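You operate a simulated robot arm through the tools that you are given. There is no shell and no other tool. Be economical: measure what you need, move in short steps, check, and stop when the job is done.

You are at the controls of a simulated robot arm. One attempt, no reset.

JOB
Put things in order on the end worktop. At the end: the blue filter stands on top of the orange drink can (marked "Orange Fizz"); the clear salt mill stands where the teal pears tin stood; the jar (marked "APRICOT") from the end worktop stands where the blue filter stood; the teal pears tin stands where the jar stood; whatever was shut is shut again. Leave all else as you found it, and nothing knocked over.

The check looks at the end state, three seconds after you hand in, the way a careful person would. Anything else that was tipped, shoved, dropped, spilled or broken makes it a failure.

ROBOT AND FRAMES
A 6-joint arm with a two-finger parallel gripper, fixed in place. Base frame: the origin is at the foot of the arm, x ahead of it, y to its left, z up. Units: cm, degrees, N and s.
With the tool pointing down near the work surface it reaches from about 24 to 62 cm from the base axis. Its first joint turns from -66.0 to 66.0 degrees. Payload 2.7 kg.
The TCP is the grasp point between the finger pads, 2.3 cm short of the fingertips. In the tool frame z runs along the fingers and y along their closing line. The gripper opens to 9.4 cm. The fingers are 3.8 cm wide and 1 cm thick; the gripper's body (5.4 by 9.6 cm) begins 3.9 cm behind the TCP.
Orientation is that of the tool frame in the base frame, as a unit quaternion [x, y, z, w]. With the fingers straight down and closing along the base's y, the tool's x points along the base's -x, its y along +y and its z along -z.

CONTROLS
- The arm moves only by the tool servo_tool. Its argument "steps" is a list of rows, each an object of numbers (a shift or turn left out is 0, a gripper value left out holds the last): "tx", "ty", "tz": the shift along the tool's x, y, z in cm; "wx", "wy", "wz": the turn, a rotation vector about the tool's x, y, z in degrees; "hand": the gripper command, from -1 (shut) to 1 (fully open), values between in proportion. In form: [{"tx": .., "ty": .., "tz": .., "wx": .., "wy": .., "wz": .., "hand": ..}, ...]. A call has 1 to 12 rows; each row shifts and turns the commanded pose from where the row before left it, along the tool's axes as they then stand. Each row takes 0.2 s and may step no farther than 5 cm and 8.6 degrees from the row before; otherwise, or with a gripper value out of range, the whole call is refused. Where a pose cannot be reached the arm comes as near as it can. A force on the tool above 40 N (or 10 N above the force at the start of the call, whichever is more), or a blocked arm, ends the call early, and 0.2 s more pass. The fingers move at their own pace (about 4.5 cm/s each) and stop on an object; they squeeze with about 38 N. The grip force told is the motor's: it shows also when the fingers shut on nothing. Time passes only in rows, and 0.2 s behind the last, so rows that do not move let the fingers close. The reply holds the time, the measured pose of the TCP, the force on the tool along the base axes, the opening and the grip force, in the units named above and with some noise, with the torque about the TCP (base axes, N m) and any sound that the robot's microphone picked up, and new pictures: "pictures" is both (left out), scene, wrist or none.
- Cameras (640 x 400 px; columns grow to the right, rows downward): "scene" is fixed at [6.76, -43.26, 143.36]; the picture's right is [0.82, -0.57, 0.00], its down [-0.18, -0.26, -0.95] and it looks along [0.54, 0.78, -0.32] (base axes); focal length 357 px, centre (320, 200). "wrist" rides on the gripper at [8.6, 1.6, -7.4] in the tool frame; the picture's right is [-0.18, 0.98, 0.00], its down [-0.58, -0.11, -0.81] and it looks along [-0.79, -0.15, 0.59] (tool axes); focal length 243 px, centre (320, 200). There is no depth. A picture from a camera that has moved, and an enlarged one, comes with that camera's place and axes in the base frame and with its lens. The place of the scene camera against the robot may be out by one fixed shift of up to 1.2 cm in any direction.
- zoom(camera, box): a new picture of the part [left, top, right, bottom] of that camera's present view, enlarged. It takes no simulated time.
- close_job(): hands the job in; it is judged then, once.

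Go step by step. Nothing tells you positions but the pictures and the camera data: compare them with the known pose of the tool, close in by small moves and look again before you grip or let go. The budget is 120 turns and 200 pictures, counting those below and the enlarged ones. Unless the task says otherwise, let go and move clear before handing in, and close with one line.

The tools are called after ">>>" as a command line: name --argument value ..., lists and objects as JSON in quotes. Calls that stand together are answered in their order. servo_tool: Moves the arm, as the interface text tells. Its arguments: {"type":"object","properties":{"steps":{"type":"array","items":{"type":"object","properties":{"tx":{"type":"number"},"ty":{"type":"number"},"tz":{"type":"number"},"wx":{"type":"number"},"wy":{"type":"number"},"wz":{"type":"number"},"hand":{"type":"number"}}}},"pictures":{"type":"string","enum":["both","scene","wrist","none"]}},"required":["steps"]} The other tools are called the same way: zoom (camera, box) takes an enlarged picture of a part of a camera's view; close_job () hands the job in.

At the start:

```text
time_s: 0.0
tcp_pos: [29.13, -3.59, 132.82]
tool_rot: [0.001, 1.0, 0.0, 0.0]
wrist_force: [-0.1, 0.5, -0.6]
torque: [0.0, 0.0, 0.03]
grip_width: 9.38
grasp_force: 0.0
```

scene: 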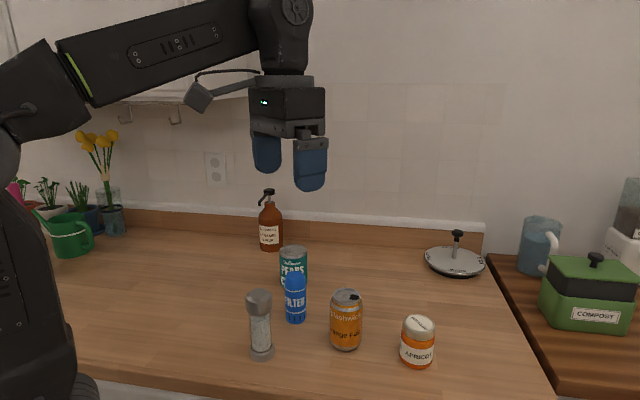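
wrist: 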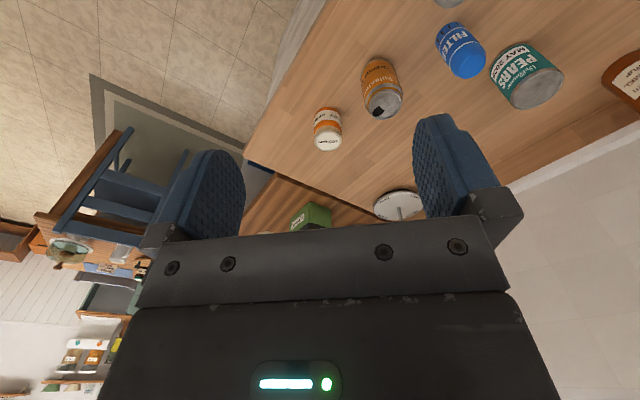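

I see the mill, filter, pears tin, can and jar on the worktop, whose surface seems to be at about z = 91 cm. I'll enlarge both views to measure them.

>>> zoom --camera "scene" --box '[230, 220, 470, 370]'

>>> zoom --camera "wrist" --box '[300, 0, 620, 200]'

```text
2.67 times, centred on (350, 295) of scene
camera zoom: at [6.76, -43.26, 143.36], right [0.82, -0.57, 0.0], down [-0.18, -0.26, -0.95], along [0.54, 0.78, -0.32], focal length 952 px, centre (240, -53)
```

zoom: 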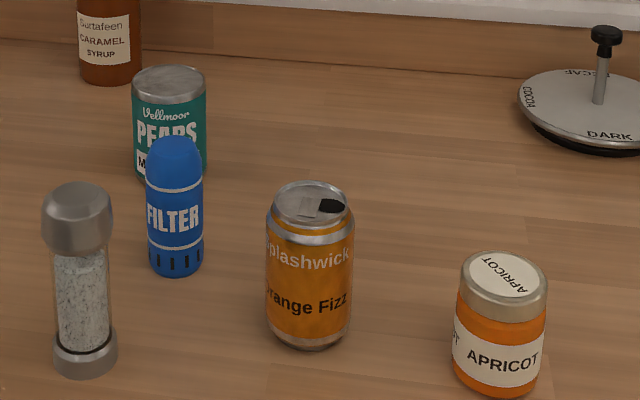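

```text
2.00 times, centred on (460, 100) of wrist
camera zoom: at [20.47, -1.97, 140.27], right [0.18, 0.98, 0.0], down [0.58, -0.11, 0.81], along [0.79, -0.15, -0.59], focal length 485 px, centre (40, 400)
```

zoom: 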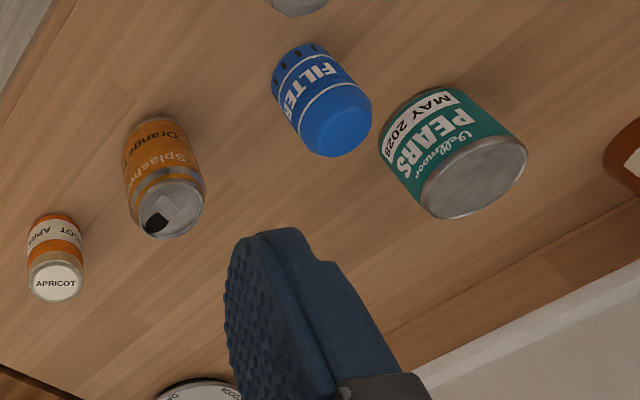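

The objects are roughly at: can (46.4, 4.5), filter (42, 17.3), pears (50, 31), mill (30.5, 11.6) and jar (55, -6.7). I'll hover above the filter and refine that.

>>> servo_tool --steps '[{"tx": -1.6, "ty": 2.6, "tz": 2.5, "hand": 1}, {"tx": -1.6, "ty": 2.6, "tz": 2.5}, {"tx": -1.6, "ty": 2.6, "tz": 2.5}, {"tx": -1.6, "ty": 2.6, "tz": 2.5}, {"tx": -1.6, "ty": 2.6, "tz": 2.5}, {"tx": -1.6, "ty": 2.6, "tz": 2.5}, {"tx": -1.6, "ty": 2.6, "tz": 2.5}, {"tx": -1.6, "ty": 2.6, "tz": 2.5}, {}]'

```text
time_s: 2.0
tcp_pos: [41.9, 17.27, 112.82]
tool_rot: [0.0, 1.0, -0.001, 0.001]
wrist_force: [-0.2, 0.7, -0.9]
torque: [0.02, 0.02, 0.0]
grip_width: 9.37
grasp_force: 0.1
camera wrist: at [33.31, 18.92, 120.26], right [0.18, 0.98, 0.0], down [0.58, -0.11, 0.81], along [0.79, -0.15, -0.59], focal length 243 px, centre (320, 200)
```

scene: 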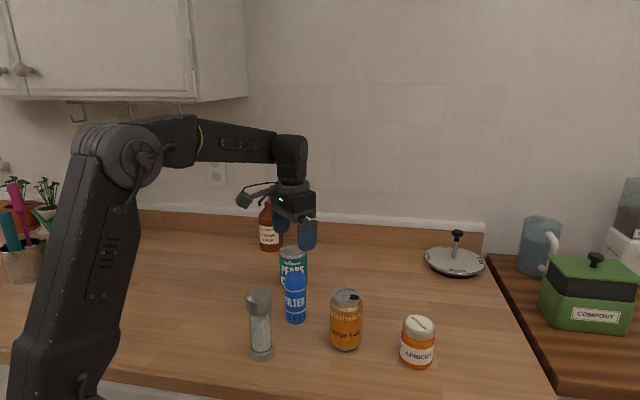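
wrist: 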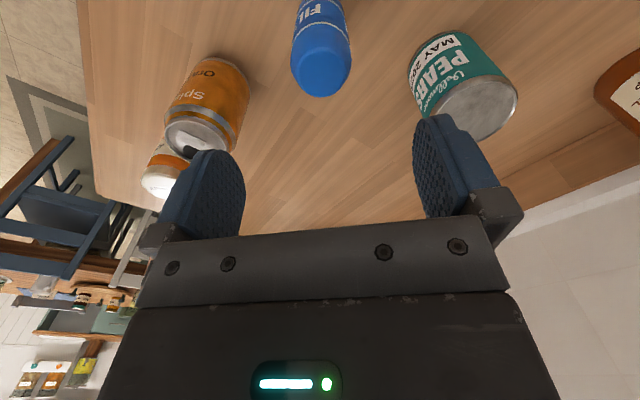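

The filter lies almost under the tool. I'll go down around it part way and check.

>>> servo_tool --steps '[{"tx": -0.4, "tz": 3}, {"tz": 4}, {"tz": 3.5}, {"tz": 2.5}, {}]'

```text
time_s: 3.2
tcp_pos: [42.33, 17.14, 99.9]
tool_rot: [0.0, 1.0, 0.0, 0.0]
wrist_force: [-0.2, 0.4, -0.5]
torque: [-0.03, -0.01, 0.01]
grip_width: 9.39
grasp_force: 0.1
camera wrist: at [33.66, 18.86, 107.19], right [0.18, 0.98, 0.0], down [0.58, -0.11, 0.81], along [0.79, -0.15, -0.59], focal length 243 px, centre (320, 200)
```

scene: 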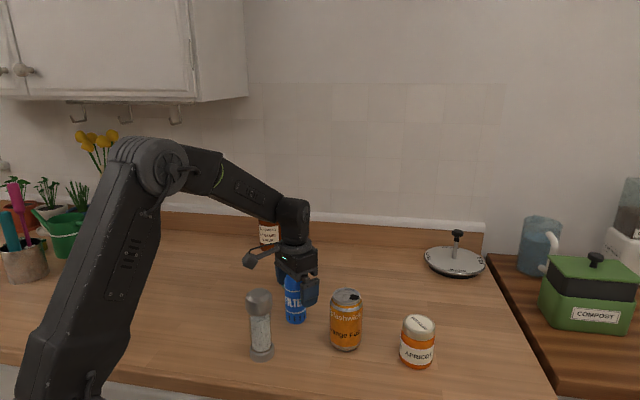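
wrist: 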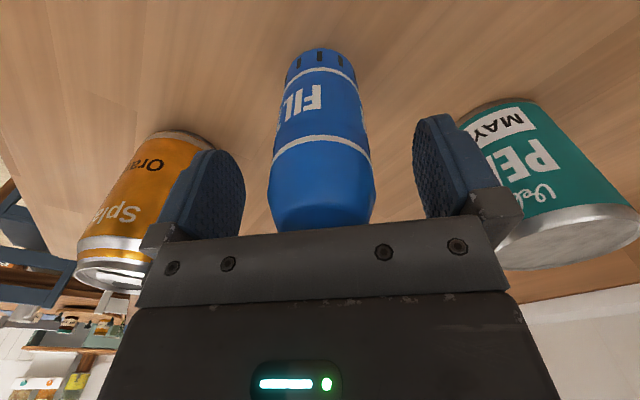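

The filter sits centred between the fingers. I'll lower slightly, shift +0.3 in y and close.

>>> servo_tool --steps '[{"tx": -0.2, "ty": 0.35, "tz": 0.8}, {"tz": 0.7}, {}, {"hand": -1}, {"hand": -1}, {}, {}, {}, {}]'

```text
time_s: 5.2
tcp_pos: [42.45, 17.54, 98.31]
tool_rot: [-0.001, 1.0, 0.0, 0.0]
wrist_force: [0.7, 0.2, -0.1]
torque: [0.03, 0.01, 0.0]
grip_width: 4.52
grasp_force: 37.7
camera wrist: at [33.89, 19.19, 105.74], right [0.18, 0.98, 0.0], down [0.58, -0.11, 0.81], along [0.79, -0.15, -0.59], focal length 243 px, centre (320, 200)
```

scene: 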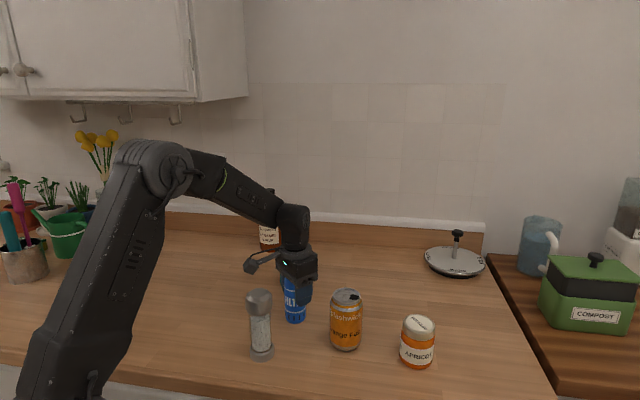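
wrist: 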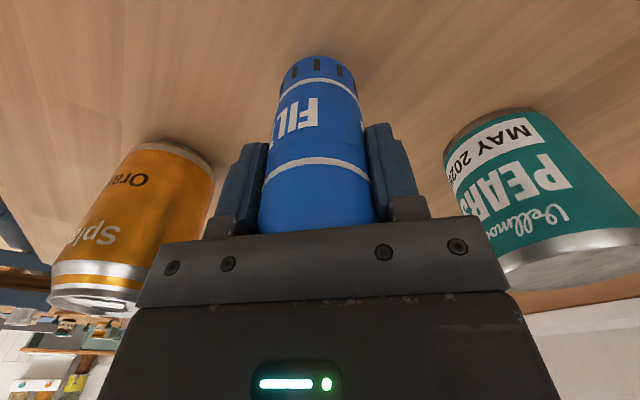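

The filter is gripped; its home is (42.5, 17.5), with TCP z = 98.3 when it stands on the worktop. I'll lift it straight up and look.

>>> servo_tool --steps '[{"tz": -2}, {"tz": -4}, {"tz": -4.5}, {"tz": -4.5}, {"tz": -2}, {}]'

```text
time_s: 6.6
tcp_pos: [42.56, 17.49, 115.36]
tool_rot: [0.0, 1.0, 0.0, 0.0]
wrist_force: [-0.9, -0.2, -0.6]
torque: [0.01, -0.01, -0.01]
grip_width: 4.55
grasp_force: 38.2
camera wrist: at [33.86, 19.25, 122.8], right [0.18, 0.98, 0.0], down [0.58, -0.11, 0.81], along [0.79, -0.15, -0.59], focal length 243 px, centre (320, 200)
```

scene: 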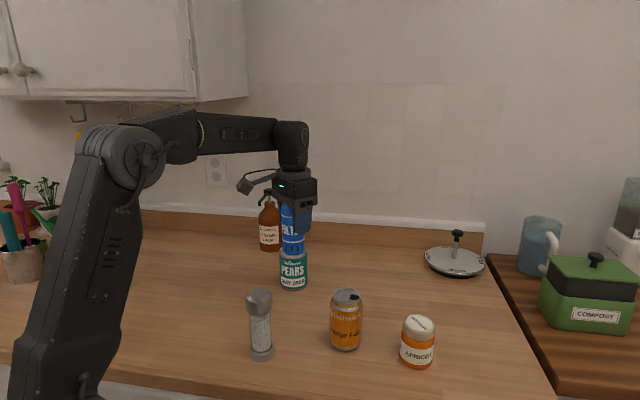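
wrist: 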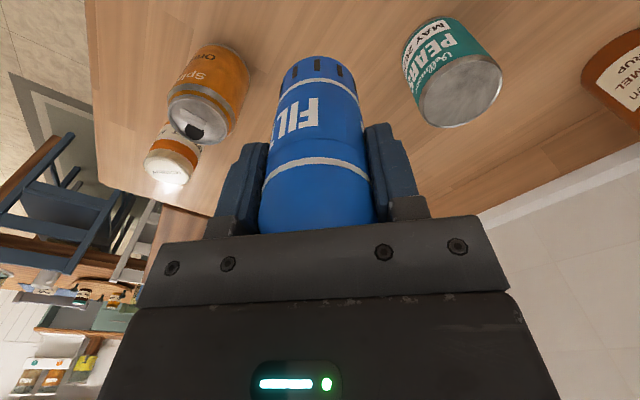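

Now an enlarged wrist view of the can, to fix its top centre.

>>> zoom --camera "wrist" --box '[120, 20, 280, 120]'

>>> zoom --camera "wrist" --box '[380, 10, 540, 110]'

>>> zoom --camera "wrist" --box '[120, 90, 280, 190]'

```text
4.00 times, centred on (200, 70) of wrist
camera zoom: at [33.86, 19.25, 122.8], right [0.18, 0.98, 0.0], down [0.58, -0.11, 0.81], along [0.79, -0.15, -0.59], focal length 970 px, centre (800, 720)
```

zoom: 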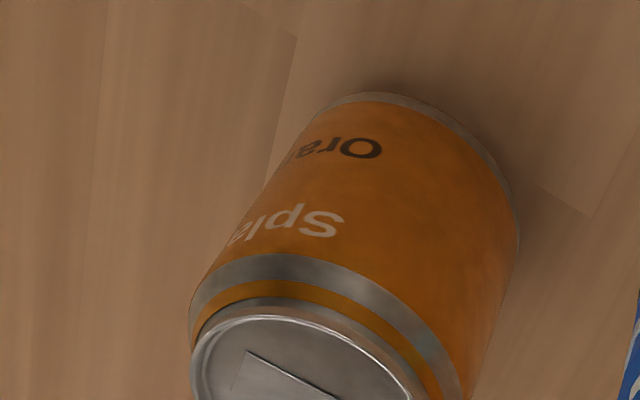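

```text
4.00 times, centred on (460, 60) of wrist
camera zoom: at [33.86, 19.25, 122.8], right [0.18, 0.98, 0.0], down [0.58, -0.11, 0.81], along [0.79, -0.15, -0.59], focal length 970 px, centre (-240, 760)
```

zoom: 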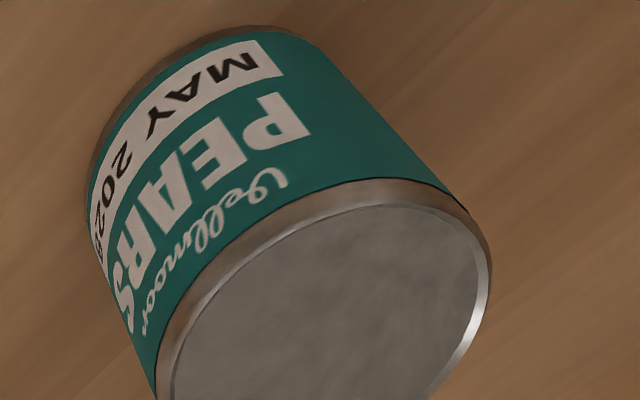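

```text
4.00 times, centred on (200, 140) of wrist
camera zoom: at [33.86, 19.25, 122.8], right [0.18, 0.98, 0.0], down [0.58, -0.11, 0.81], along [0.79, -0.15, -0.59], focal length 970 px, centre (800, 440)
```

zoom: 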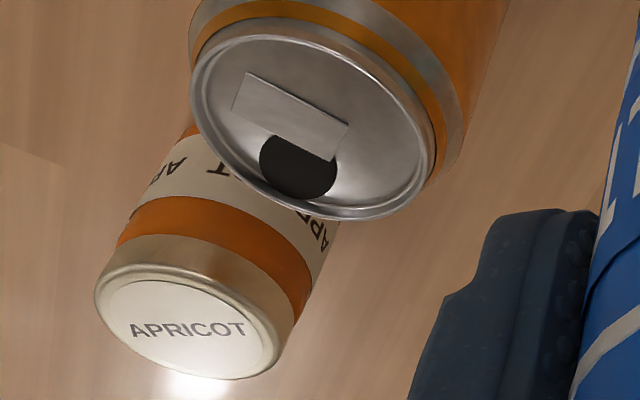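

The can's top centre comes out at (46.33, 4.43), with the rim at about z = 101.8. I'll carry the filter over it at the present height.

>>> servo_tool --steps '[{"tx": -0.9, "ty": -3.2}, {"tx": -1, "ty": -3.4}, {"tx": -1, "ty": -3.4}, {"tx": -0.9, "ty": -3.06}, {}, {}]'

>>> zoom --camera "scene" --box '[270, 160, 430, 360]'

```text
time_s: 8.0
tcp_pos: [46.25, 4.37, 115.34]
tool_rot: [0.001, 1.0, 0.0, -0.001]
wrist_force: [0.4, -0.9, -0.8]
torque: [-0.01, -0.01, -0.02]
grip_width: 4.5
grasp_force: 38.1
camera wrist: at [37.65, 5.99, 122.7], right [0.18, 0.98, 0.0], down [0.58, -0.11, 0.81], along [0.79, -0.15, -0.59], focal length 243 px, centre (320, 200)
```

scene: 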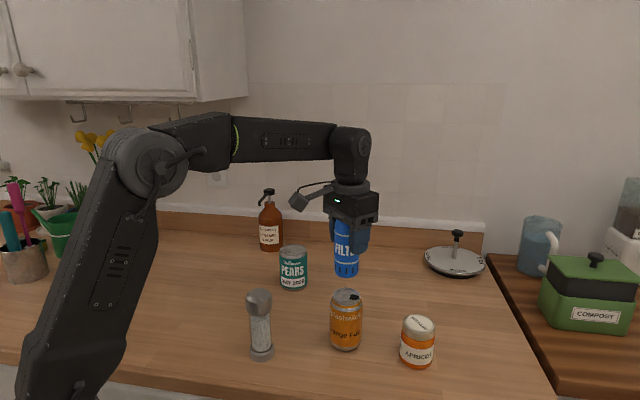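
wrist: 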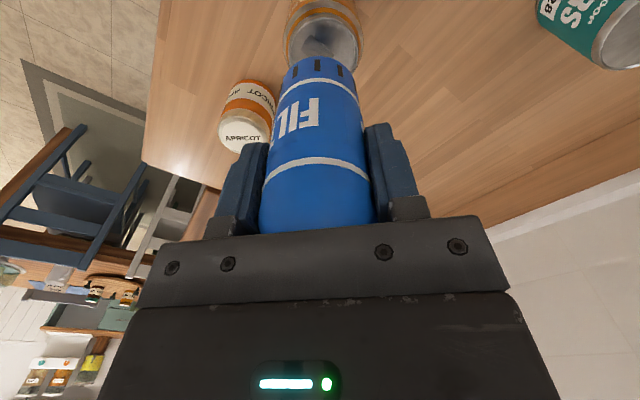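

```text
2.00 times, centred on (350, 260) of scene
camera zoom: at [6.76, -43.26, 143.36], right [0.82, -0.57, 0.0], down [-0.18, -0.26, -0.95], along [0.54, 0.78, -0.32], focal length 714 px, centre (260, 80)
```

zoom: 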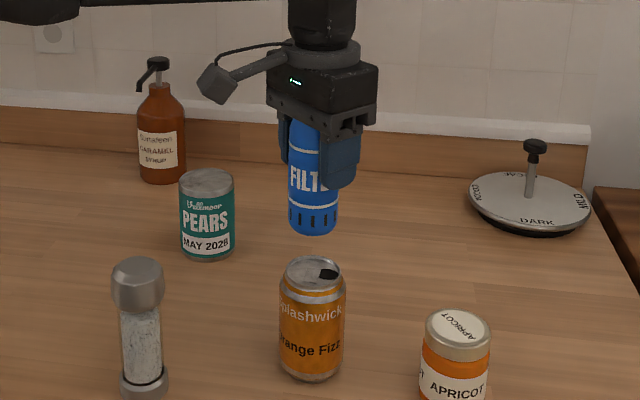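

It lines up to within about 0.25 cm in y. I'll correct that and lower to just above the rim.

>>> servo_tool --steps '[{"ty": 0.25, "tz": 1.5}, {"tz": 1.5}, {"tz": 1}, {}]'

>>> zoom --camera "scene" --box '[300, 220, 396, 360]'

>>> zoom --camera "wrist" --box '[240, 0, 400, 100]'

```text
time_s: 9.0
tcp_pos: [46.4, 4.62, 111.27]
tool_rot: [0.001, 1.0, 0.0, 0.0]
wrist_force: [-0.6, 0.1, -0.5]
torque: [0.0, 0.0, 0.02]
grip_width: 4.54
grasp_force: 38.3
camera wrist: at [37.68, 6.28, 118.73], right [0.18, 0.98, 0.0], down [0.58, -0.11, 0.81], along [0.79, -0.15, -0.59], focal length 243 px, centre (320, 200)
```

scene: 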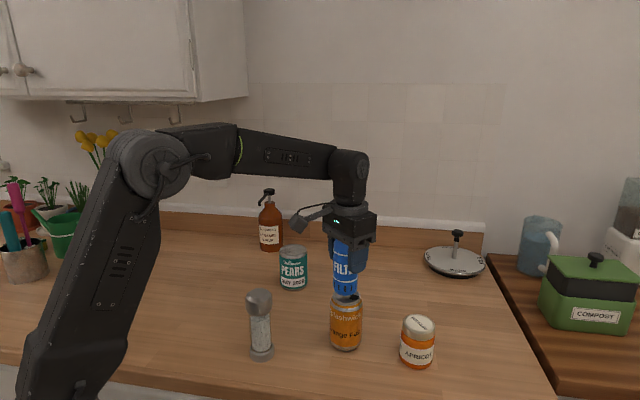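
wrist: 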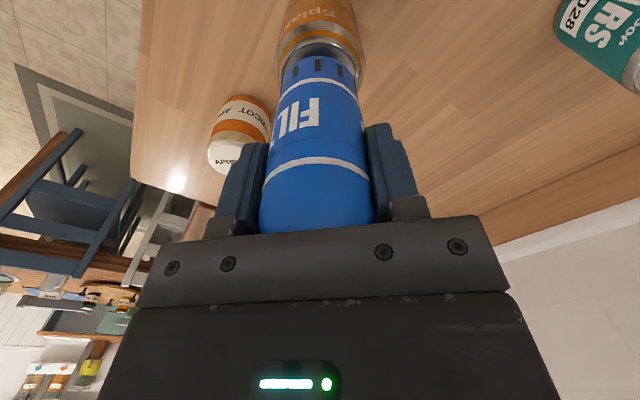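

```text
2.86 times, centred on (348, 290) of scene
camera zoom: at [6.76, -43.26, 143.36], right [0.82, -0.57, 0.0], down [-0.18, -0.26, -0.95], along [0.54, 0.78, -0.32], focal length 1020 px, centre (240, -57)
```

zoom: 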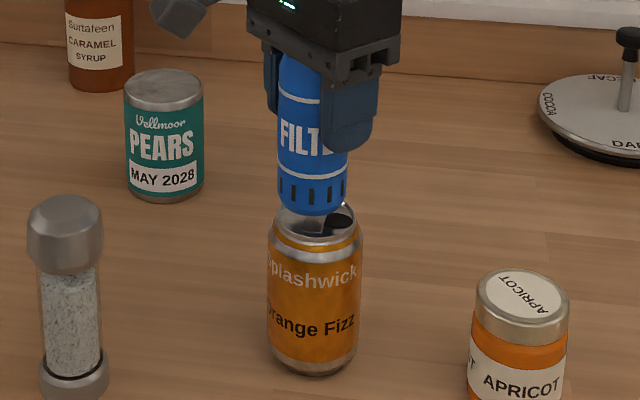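

```text
4.00 times, centred on (320, 50) of wrist
camera zoom: at [37.68, 6.28, 118.73], right [0.18, 0.98, 0.0], down [0.58, -0.11, 0.81], along [0.79, -0.15, -0.59], focal length 970 px, centre (320, 800)
```

zoom: 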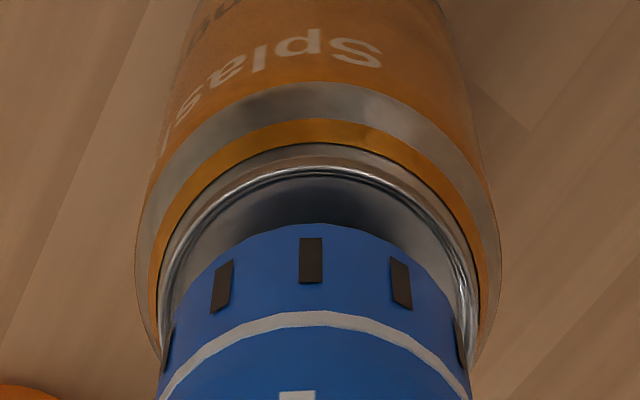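

The filter is nearly concentric with the can. I'll lower gently and watch the force.

>>> servo_tool --steps '[{"tx": -0.15, "tz": 0.4}, {"tz": 0.3}, {"tz": 0.2}, {}]' --pictures "none"

>>> servo_tool --steps '[{"tz": 0.2}, {"tz": 0.15}, {}]' --pictures "none"

>>> zoom --camera "scene" --box '[300, 220, 396, 360]'

```text
time_s: 10.0
tcp_pos: [46.53, 4.75, 110.47]
tool_rot: [0.0, 1.0, 0.0, 0.0]
wrist_force: [-0.9, 0.2, -0.4]
torque: [-0.02, -0.02, 0.03]
grip_width: 4.56
grasp_force: 37.7
```

```text
time_s: 10.8
tcp_pos: [46.48, 4.73, 110.03]
tool_rot: [0.0, 1.0, 0.0, -0.001]
wrist_force: [-0.2, 1.0, -0.6]
torque: [0.0, 0.01, 0.03]
grip_width: 4.54
grasp_force: 37.8
```

```text
2.86 times, centred on (348, 290) of scene
camera zoom: at [6.76, -43.26, 143.36], right [0.82, -0.57, 0.0], down [-0.18, -0.26, -0.95], along [0.54, 0.78, -0.32], focal length 1020 px, centre (240, -57)
```

zoom: 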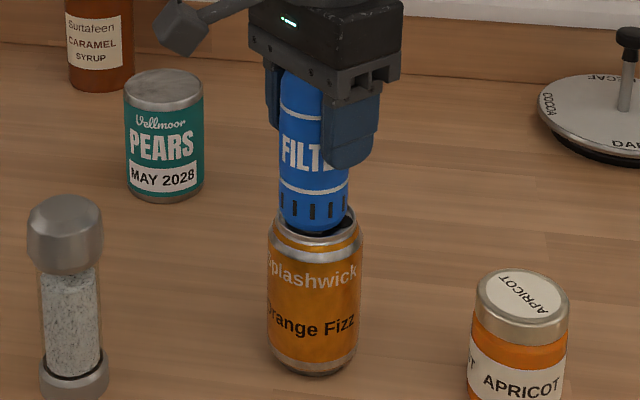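

No contact yet. I'll keep lowering in small steps.

>>> servo_tool --steps '[{"tz": 0.15}, {"tz": 0.15}, {}]' --pictures "none"

>>> servo_tool --steps '[{"tz": 0.12}, {"tz": 0.12}, {}]' --pictures "wrist"

>>> zoom --camera "scene" --box '[324, 250, 372, 320]'

```text
time_s: 11.6
tcp_pos: [46.52, 4.65, 110.03]
tool_rot: [0.0, 1.0, 0.0, 0.002]
wrist_force: [-3.1, -0.3, 13.5]
torque: [-0.03, 0.34, 0.0]
grip_width: 4.54
grasp_force: 37.4
```

```text
time_s: 12.4
tcp_pos: [46.48, 4.67, 109.8]
tool_rot: [0.0, 1.0, 0.0, 0.004]
wrist_force: [-0.5, -0.9, 31.4]
torque: [-0.08, 0.28, 0.01]
grip_width: 4.54
grasp_force: 37.9
camera wrist: at [37.83, 6.33, 117.19], right [0.18, 0.98, 0.0], down [0.57, -0.11, 0.81], along [0.8, -0.15, -0.59], focal length 243 px, centre (320, 200)
```

wrist: 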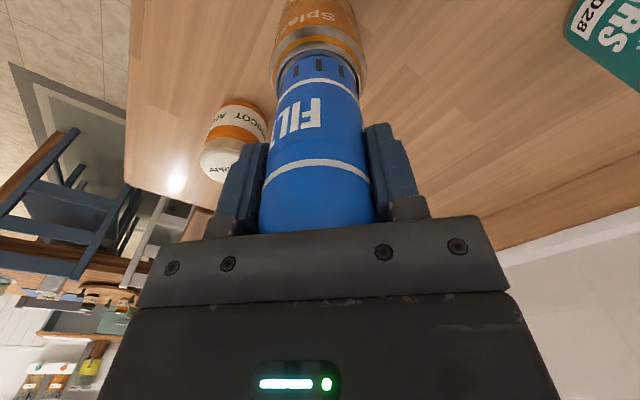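

```text
5.71 times, centred on (348, 285) of scene
camera zoom: at [6.71, -43.27, 143.36], right [0.82, -0.57, 0.0], down [-0.18, -0.26, -0.95], along [0.54, 0.78, -0.32], focal length 2040 px, centre (160, -286)
```

zoom: 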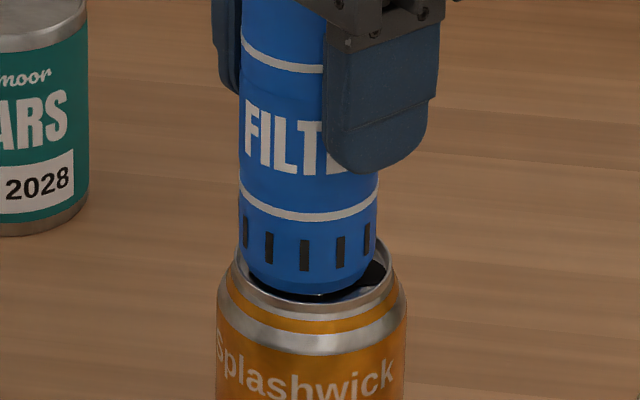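

Contact came at about z = 110.0, slightly off-axis towards the near side. I'll back off, shift +0.2 x and -0.15 y, and touch again.

>>> servo_tool --steps '[{"tz": -0.5}, {"tz": -0.3}, {"tx": -0.2, "ty": -0.12}, {}, {"tz": 0.3}, {"tz": 0.2}, {"tz": 0.1}, {}]' --pictures "none"

>>> servo_tool --steps '[{"tz": 0.1}, {}]' --pictures "none"

>>> zoom --camera "scene" --box '[324, 250, 372, 320]'

>>> zoom --camera "wrist" --box '[240, 0, 400, 100]'

```text
time_s: 14.2
tcp_pos: [46.64, 4.54, 109.8]
tool_rot: [0.0, 1.0, 0.0, 0.002]
wrist_force: [0.3, 0.2, 9.3]
torque: [0.05, 0.09, 0.0]
grip_width: 4.51
grasp_force: 37.2
```

```text
time_s: 14.8
tcp_pos: [46.65, 4.59, 109.91]
tool_rot: [0.0, 1.0, 0.0, 0.002]
wrist_force: [-0.6, -0.1, 20.9]
torque: [0.06, 0.16, -0.01]
grip_width: 4.54
grasp_force: 37.8
```

```text
5.71 times, centred on (348, 285) of scene
camera zoom: at [6.73, -43.26, 143.36], right [0.82, -0.57, 0.0], down [-0.18, -0.26, -0.95], along [0.54, 0.78, -0.32], focal length 2040 px, centre (160, -286)
```

zoom: 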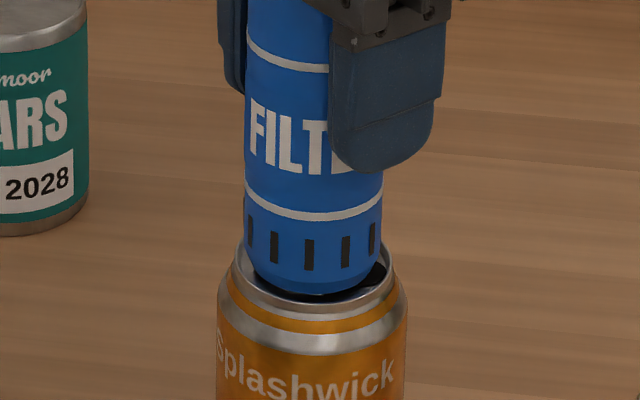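

```text
4.00 times, centred on (320, 50) of wrist
camera zoom: at [38.02, 6.23, 117.23], right [0.18, 0.98, 0.0], down [0.58, -0.11, 0.81], along [0.8, -0.15, -0.59], focal length 970 px, centre (320, 800)
```

zoom: 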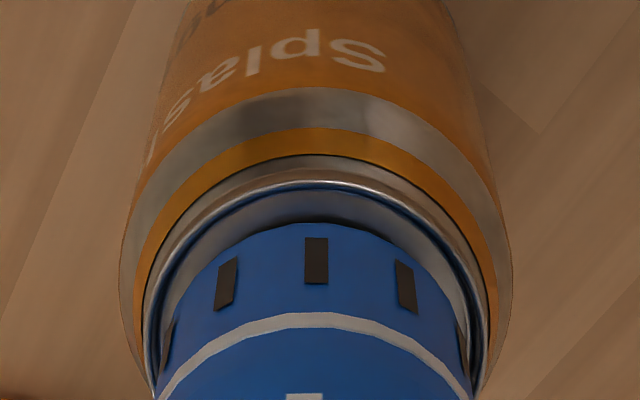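

It is well centred inside the rim now, with a light load. I'll ease off slightly and open.

>>> servo_tool --steps '[{"tz": -0.12}, {}, {"hand": -0.1}, {"hand": 0.3}, {"hand": 0.6}, {"hand": 0.8}, {}]'

>>> zoom --camera "scene" --box '[300, 220, 396, 360]'

```text
time_s: 16.4
tcp_pos: [46.58, 4.49, 109.79]
tool_rot: [0.0, 1.0, 0.0, 0.0]
wrist_force: [1.0, 0.1, 17.4]
torque: [0.04, 0.07, 0.03]
grip_width: 8.45
grasp_force: 0.1
camera wrist: at [38.01, 6.23, 117.24], right [0.18, 0.98, 0.0], down [0.58, -0.11, 0.81], along [0.79, -0.15, -0.59], focal length 243 px, centre (320, 200)
```

scene: 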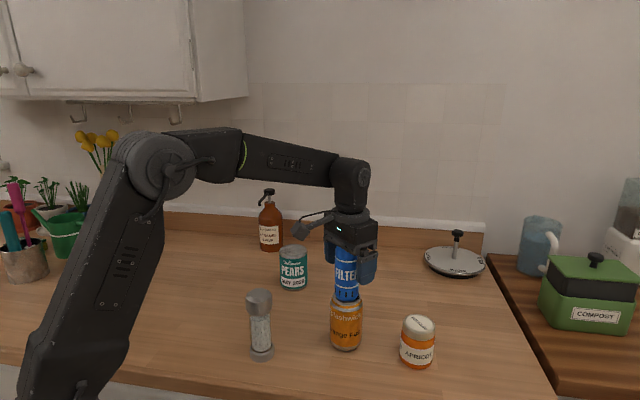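
wrist: 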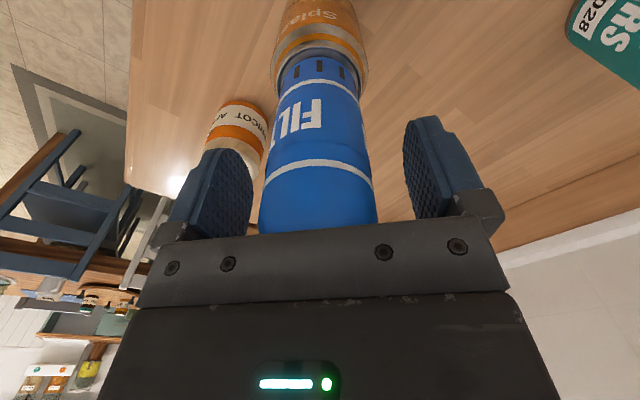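

```text
2.86 times, centred on (348, 290) of scene
camera zoom: at [6.73, -43.26, 143.36], right [0.82, -0.57, 0.0], down [-0.18, -0.26, -0.95], along [0.54, 0.78, -0.32], focal length 1020 px, centre (240, -57)
```

zoom: 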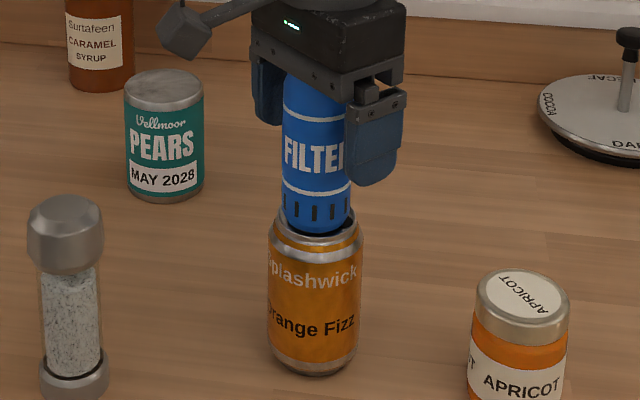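

The filter stands, and the palm still touches its top lightly, so I'll rise straight up and open fully.

>>> servo_tool --steps '[{"tz": -0.5}, {"tz": -1, "hand": 1}, {"tz": -3}, {"tz": -4}, {"tz": -4}, {}]'

>>> zoom --camera "scene" --box '[270, 220, 440, 370]'

```text
time_s: 17.8
tcp_pos: [46.76, 4.39, 122.25]
tool_rot: [0.0, 1.0, -0.001, 0.0]
wrist_force: [-0.7, -0.3, 0.2]
torque: [0.0, -0.01, 0.02]
grip_width: 9.38
grasp_force: 0.1
camera wrist: at [38.06, 6.12, 129.68], right [0.18, 0.98, 0.0], down [0.58, -0.11, 0.81], along [0.79, -0.15, -0.59], focal length 243 px, centre (320, 200)
```

scene: 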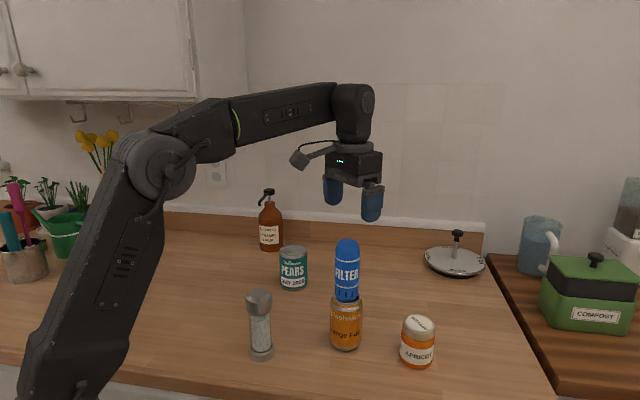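
wrist: 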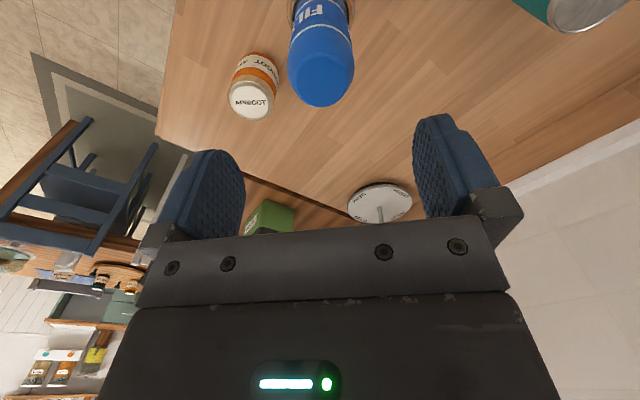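

```text
2.67 times, centred on (355, 295) of scene
camera zoom: at [6.76, -43.26, 143.36], right [0.82, -0.57, 0.0], down [-0.18, -0.26, -0.95], along [0.54, 0.78, -0.32], focal length 952 px, centre (227, -53)
```

zoom: 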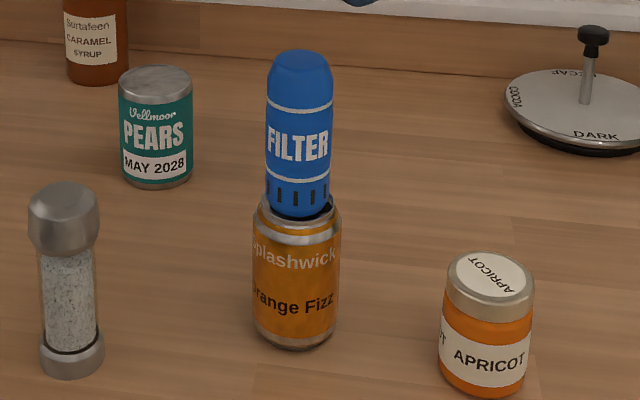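

The filter stands upright on the can, and the can has not moved. Next is the jar, at about (55.1, -7.0): I'll hover over it.

>>> servo_tool --steps '[{"tx": -2.1, "ty": -2.85}, {"tx": -2.1, "ty": -2.85}, {"tx": -2.1, "ty": -2.85}, {"tx": -2.1, "ty": -2.85}, {"tz": 4}, {"tz": 4}, {"tz": 4}, {}]'

>>> zoom --camera "wrist" --box '[220, 20, 420, 145]'

```text
time_s: 19.6
tcp_pos: [54.3, -6.81, 109.79]
tool_rot: [-0.001, 1.0, 0.0, 0.001]
wrist_force: [-0.6, -0.1, 0.6]
torque: [-0.01, 0.0, 0.03]
grip_width: 9.39
grasp_force: 0.1
out of reach, approached as far as the arm can: row 4
camera wrist: at [45.64, -5.07, 117.26], right [0.18, 0.98, 0.0], down [0.58, -0.11, 0.81], along [0.79, -0.15, -0.59], focal length 243 px, centre (320, 200)
```

scene: 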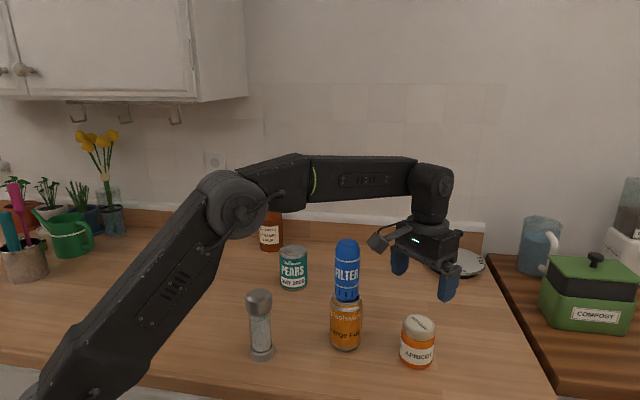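
wrist: 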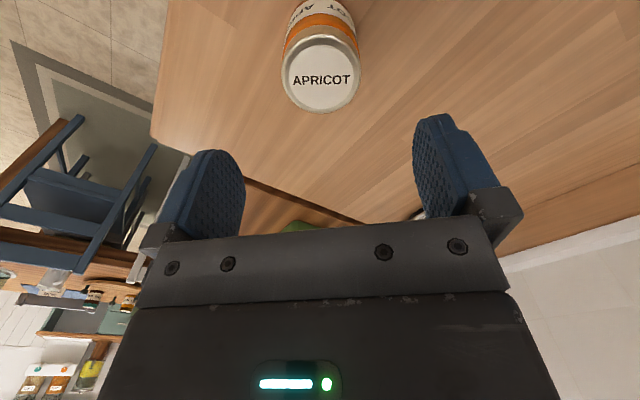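

```text
3.20 times, centred on (320, 82) of wrist
camera zoom: at [45.64, -5.07, 117.26], right [0.18, 0.98, 0.0], down [0.58, -0.11, 0.81], along [0.79, -0.15, -0.59], focal length 776 px, centre (320, 576)
```

zoom: 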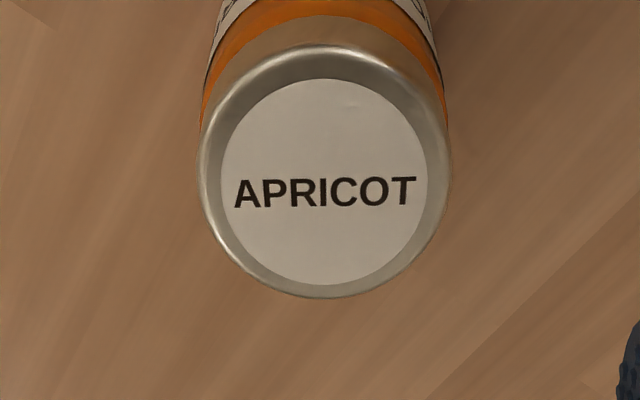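

The lid centre is at about (54.7, -6.65), diameter 5.8. I'll go down around it and check before gripping.

>>> servo_tool --steps '[{"tx": -0.4, "ty": 0.15, "tz": 3}, {"tz": 4}, {"tz": 3}, {"tz": 2}, {}]'

```text
time_s: 20.8
tcp_pos: [54.73, -6.71, 97.76]
tool_rot: [-0.001, 1.0, 0.0, 0.0]
wrist_force: [-0.6, 0.8, 0.0]
torque: [-0.01, -0.05, 0.0]
grip_width: 9.38
grasp_force: 0.1
camera wrist: at [46.06, -5.01, 105.13], right [0.18, 0.98, 0.0], down [0.58, -0.11, 0.81], along [0.79, -0.15, -0.59], focal length 243 px, centre (320, 200)
```

scene: 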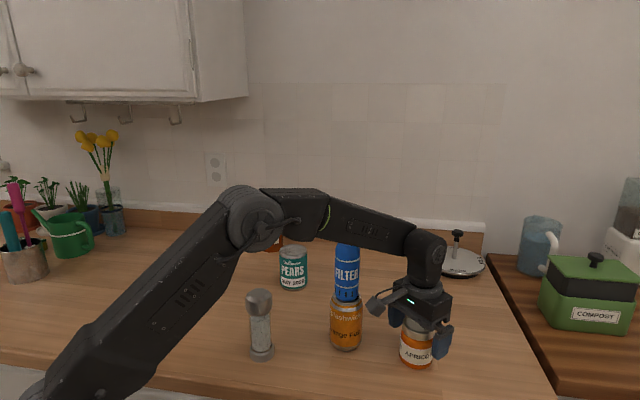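
wrist: 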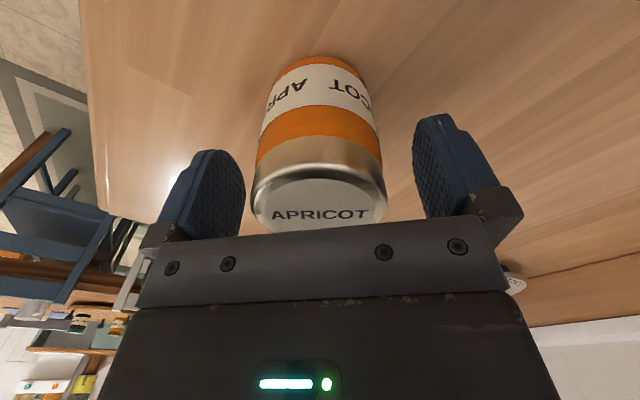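

Well placed. I'll lower 2 cm more and close.

>>> servo_tool --steps '[{"tx": -0.25, "tz": 1}, {"tz": 1}, {}, {"hand": -1}, {}, {}, {}, {}]'

```text
time_s: 22.6
tcp_pos: [55.01, -6.61, 95.84]
tool_rot: [0.0, 1.0, 0.0, 0.0]
wrist_force: [-0.2, -0.6, -0.6]
torque: [-0.04, -0.03, -0.04]
grip_width: 6.12
grasp_force: 38.0
camera wrist: at [46.36, -4.99, 103.23], right [0.18, 0.98, 0.0], down [0.58, -0.11, 0.81], along [0.79, -0.15, -0.59], focal length 243 px, centre (320, 200)
```

scene: 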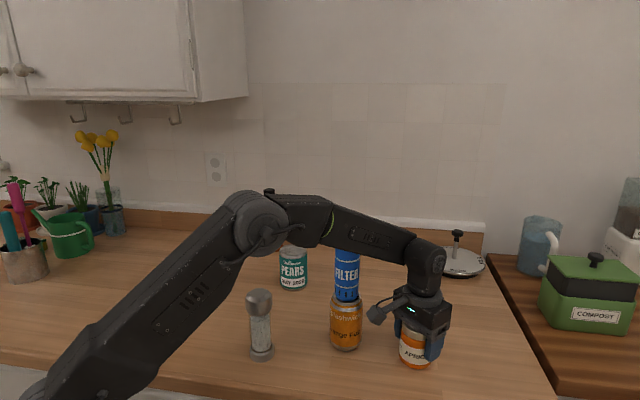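
wrist: 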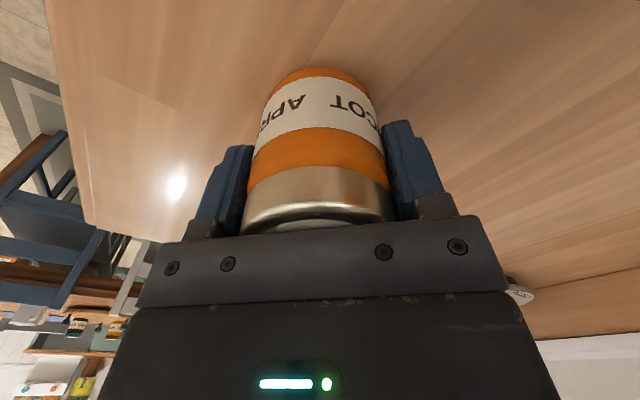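

The jar is gripped (standing TCP z = 95.84; home (55.0, -6.6)). I'll lift it, draw back while rising, and cross above everything.

>>> servo_tool --steps '[{"tz": -2}, {"tz": -4}, {"tz": -4}, {"tx": 3, "tz": -3.8}, {"tx": 3, "tz": -3.8}, {"tx": 3, "tz": -3.8}, {"tx": 3, "tz": -3.8}, {}]' --pictures "none"

>>> servo_tool --steps '[{"ty": 4}, {"ty": 4}, {"ty": 4}, {"ty": 4}, {"ty": 4}, {"ty": 4.1, "tx": 0.5}, {"tz": 4}, {"tz": 4}, {"tz": 4}, {"tz": 2}, {}]'

```text
time_s: 24.4
tcp_pos: [42.86, -6.68, 120.98]
tool_rot: [-0.001, 1.0, 0.0, -0.001]
wrist_force: [1.7, 0.7, -2.9]
torque: [0.0, 0.02, -0.02]
grip_width: 6.08
grasp_force: 37.7
```

```text
time_s: 26.8
tcp_pos: [42.51, 17.55, 106.99]
tool_rot: [0.0, 1.0, 0.0, 0.001]
wrist_force: [0.3, 0.3, -3.4]
torque: [0.01, 0.01, 0.02]
grip_width: 6.09
grasp_force: 37.7
camera wrist: at [33.92, 19.16, 114.38], right [0.18, 0.98, 0.0], down [0.58, -0.11, 0.81], along [0.79, -0.15, -0.59], focal length 243 px, centre (320, 200)
```

scene: 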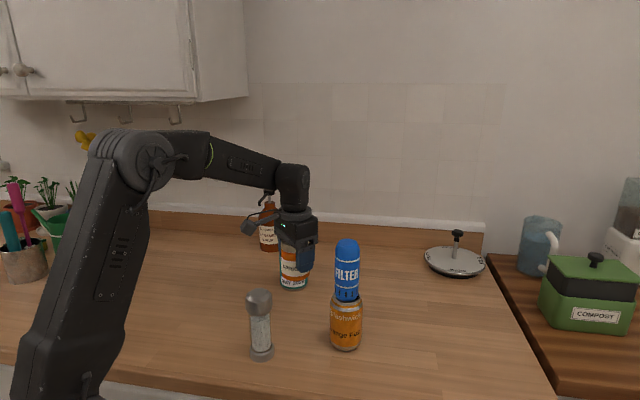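
wrist: 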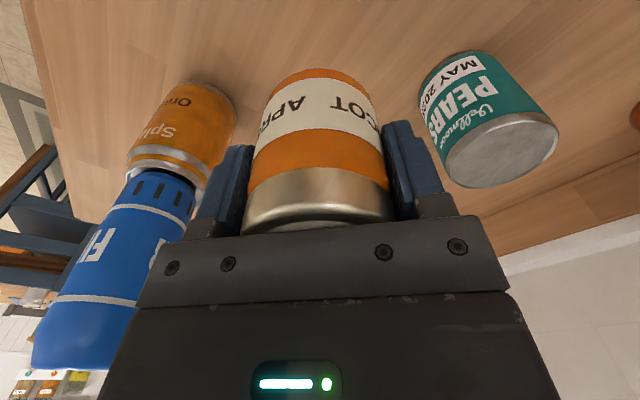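

The jar is above the filter's old spot with clear room. I'll lower it to just above the worktop.

>>> servo_tool --steps '[{"tz": 4}, {"tz": 4}, {"tz": 2.2}, {"tz": 0.5}, {"tz": 0.2}, {}]' --pictures "none"

>>> servo_tool --steps '[{"tz": 0.12}, {"tz": 0.1}, {}]' --pictures "scene"

```text
time_s: 28.2
tcp_pos: [42.53, 17.54, 96.03]
tool_rot: [0.0, 1.0, 0.0, 0.0]
wrist_force: [-0.4, -0.1, -2.5]
torque: [0.01, -0.01, 0.03]
grip_width: 6.14
grasp_force: 37.6
```

```text
time_s: 29.0
tcp_pos: [42.52, 17.47, 95.79]
tool_rot: [0.0, 1.0, 0.0, 0.001]
wrist_force: [-0.4, 0.7, -3.6]
torque: [0.0, -0.04, 0.01]
grip_width: 6.1
grasp_force: 37.9
```

scene: 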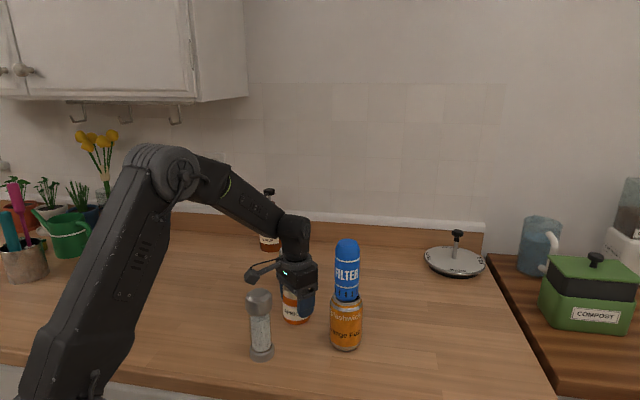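

No contact force yet, so a little lower.

>>> servo_tool --steps '[{"tz": 0.1}, {"tz": 0.1}, {}]' --pictures "none"

>>> servo_tool --steps '[{"tz": 0.1}, {}]' --pictures "none"

```text
time_s: 29.8
tcp_pos: [42.56, 17.45, 95.81]
tool_rot: [0.0, 1.0, 0.0, 0.001]
wrist_force: [-5.2, -3.4, 16.0]
torque: [-0.39, 0.71, 0.02]
grip_width: 6.11
grasp_force: 37.8
```

```text
time_s: 30.4
tcp_pos: [42.59, 17.53, 95.65]
tool_rot: [0.0, 1.0, 0.0, 0.002]
wrist_force: [-4.1, -5.6, 23.7]
torque: [-0.34, 0.03, -0.1]
grip_width: 6.13
grasp_force: 38.0
```

The jar is on the worktop. I'll ease off and release.

>>> servo_tool --steps '[{"tz": -0.15}, {}, {"hand": 0.1}, {"hand": 0.6}, {"hand": 1}, {"tz": -1}, {"tz": -3}, {"tz": -4}, {"tz": -4}, {}]'

>>> zoom --camera "scene" --box '[230, 220, 470, 370]'

```text
time_s: 32.6
tcp_pos: [42.56, 17.5, 107.81]
tool_rot: [0.001, 1.0, 0.0, 0.0]
wrist_force: [0.1, 0.6, 0.0]
torque: [-0.02, 0.0, 0.0]
grip_width: 9.38
grasp_force: 0.1
camera wrist: at [33.87, 19.22, 115.21], right [0.18, 0.98, 0.0], down [0.58, -0.11, 0.81], along [0.79, -0.15, -0.59], focal length 243 px, centre (320, 200)
```

scene: 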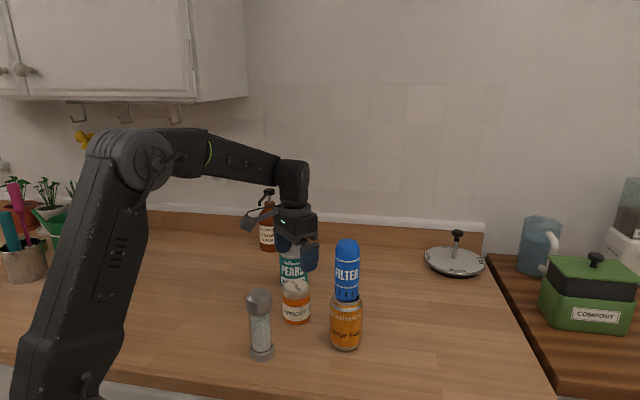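
wrist: 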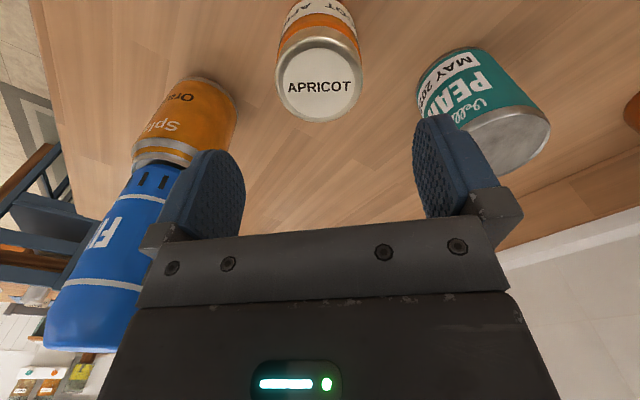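

```text
2.67 times, centred on (350, 295) of scene
camera zoom: at [6.76, -43.26, 143.36], right [0.82, -0.57, 0.0], down [-0.18, -0.26, -0.95], along [0.54, 0.78, -0.32], focal length 952 px, centre (240, -53)
```

zoom: 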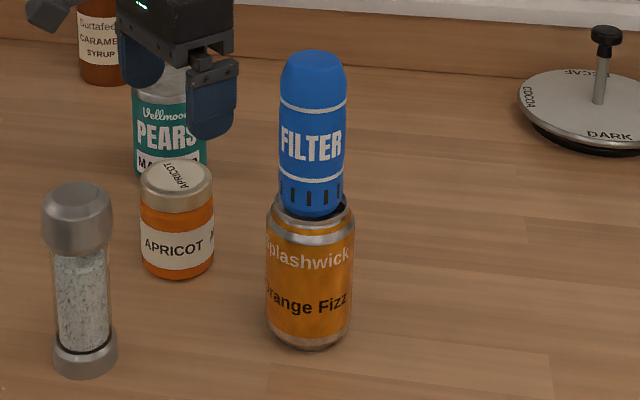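

The jar stands where the filter stood. Now the pears tin at about (49.3, 31.1): I'll hover above it.

>>> servo_tool --steps '[{"tx": -1.7, "ty": 3.4}, {"tx": -1.7, "ty": 3.4}, {"tx": -1.7, "ty": 3.4}, {"tx": -1.6, "ty": 3.4}, {"tz": 2}, {}]' --pictures "wrist"

>>> zoom --camera "wrist" --box '[220, 20, 420, 145]'

```text
time_s: 34.0
tcp_pos: [49.11, 30.98, 105.69]
tool_rot: [-0.001, 1.0, 0.0, 0.0]
wrist_force: [-0.2, -0.1, -0.2]
torque: [0.0, -0.04, 0.01]
grip_width: 9.39
grasp_force: 0.1
camera wrist: at [40.51, 32.72, 113.13], right [0.18, 0.98, 0.0], down [0.58, -0.11, 0.81], along [0.79, -0.15, -0.59], focal length 243 px, centre (320, 200)
```

wrist: 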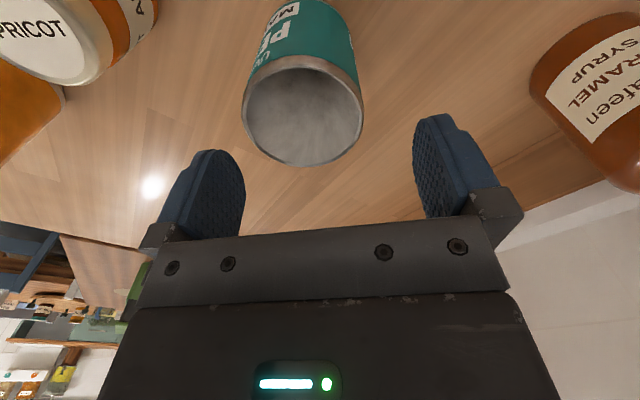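

```text
3.20 times, centred on (320, 82) of wrist
camera zoom: at [40.51, 32.72, 113.13], right [0.18, 0.98, 0.0], down [0.58, -0.11, 0.81], along [0.79, -0.15, -0.59], focal length 776 px, centre (320, 576)
```

zoom: 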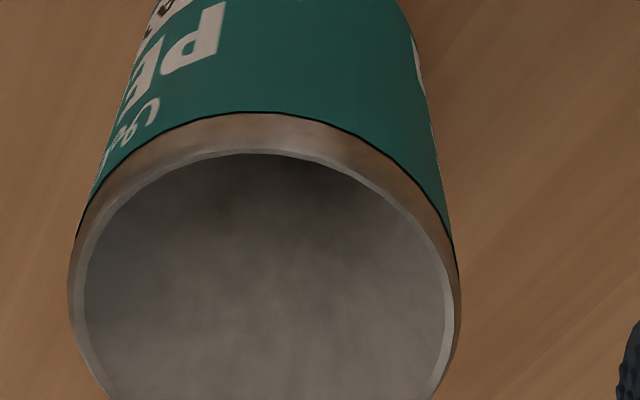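

The tin's centre comes out at about (49.2, 29.9). I'll shift there and re-check, since the clearance is only 1 cm per side.

>>> servo_tool --steps '[{"tx": -0.1, "ty": -1.05}, {"tz": 1.2}, {}]' --pictures "wrist"

>>> zoom --camera "scene" --box '[250, 180, 346, 300]'

```text
time_s: 34.8
tcp_pos: [49.36, 30.05, 104.5]
tool_rot: [0.001, 1.0, 0.0, 0.0]
wrist_force: [0.4, -1.0, 0.0]
torque: [0.01, 0.0, -0.01]
grip_width: 9.42
grasp_force: 0.0
camera wrist: at [40.69, 31.63, 111.95], right [0.18, 0.98, 0.0], down [0.58, -0.11, 0.81], along [0.79, -0.15, -0.59], focal length 243 px, centre (320, 200)
```

wrist: 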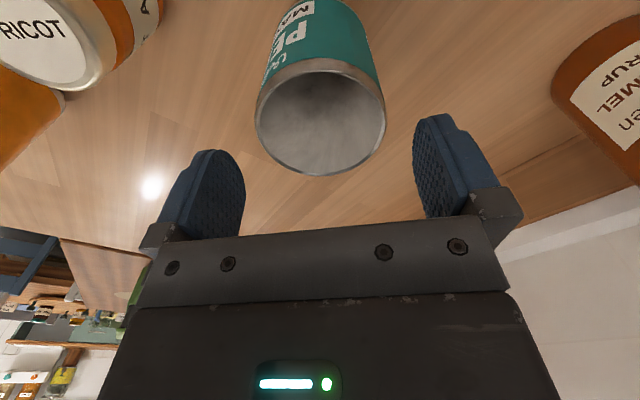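

```text
3.33 times, centred on (298, 240) of scene
camera zoom: at [6.76, -43.26, 143.36], right [0.82, -0.57, 0.0], down [-0.18, -0.26, -0.95], along [0.54, 0.78, -0.32], focal length 1190 px, centre (393, 67)
```

zoom: 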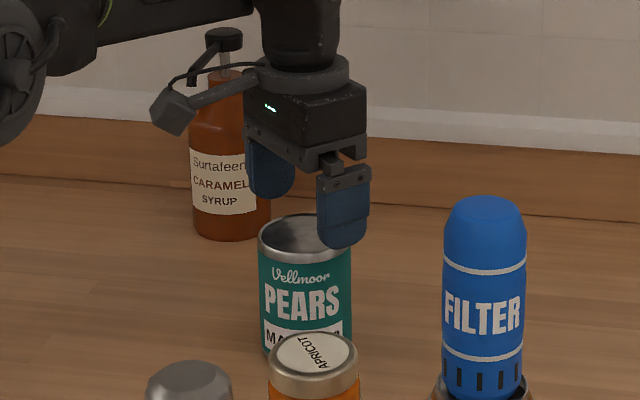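

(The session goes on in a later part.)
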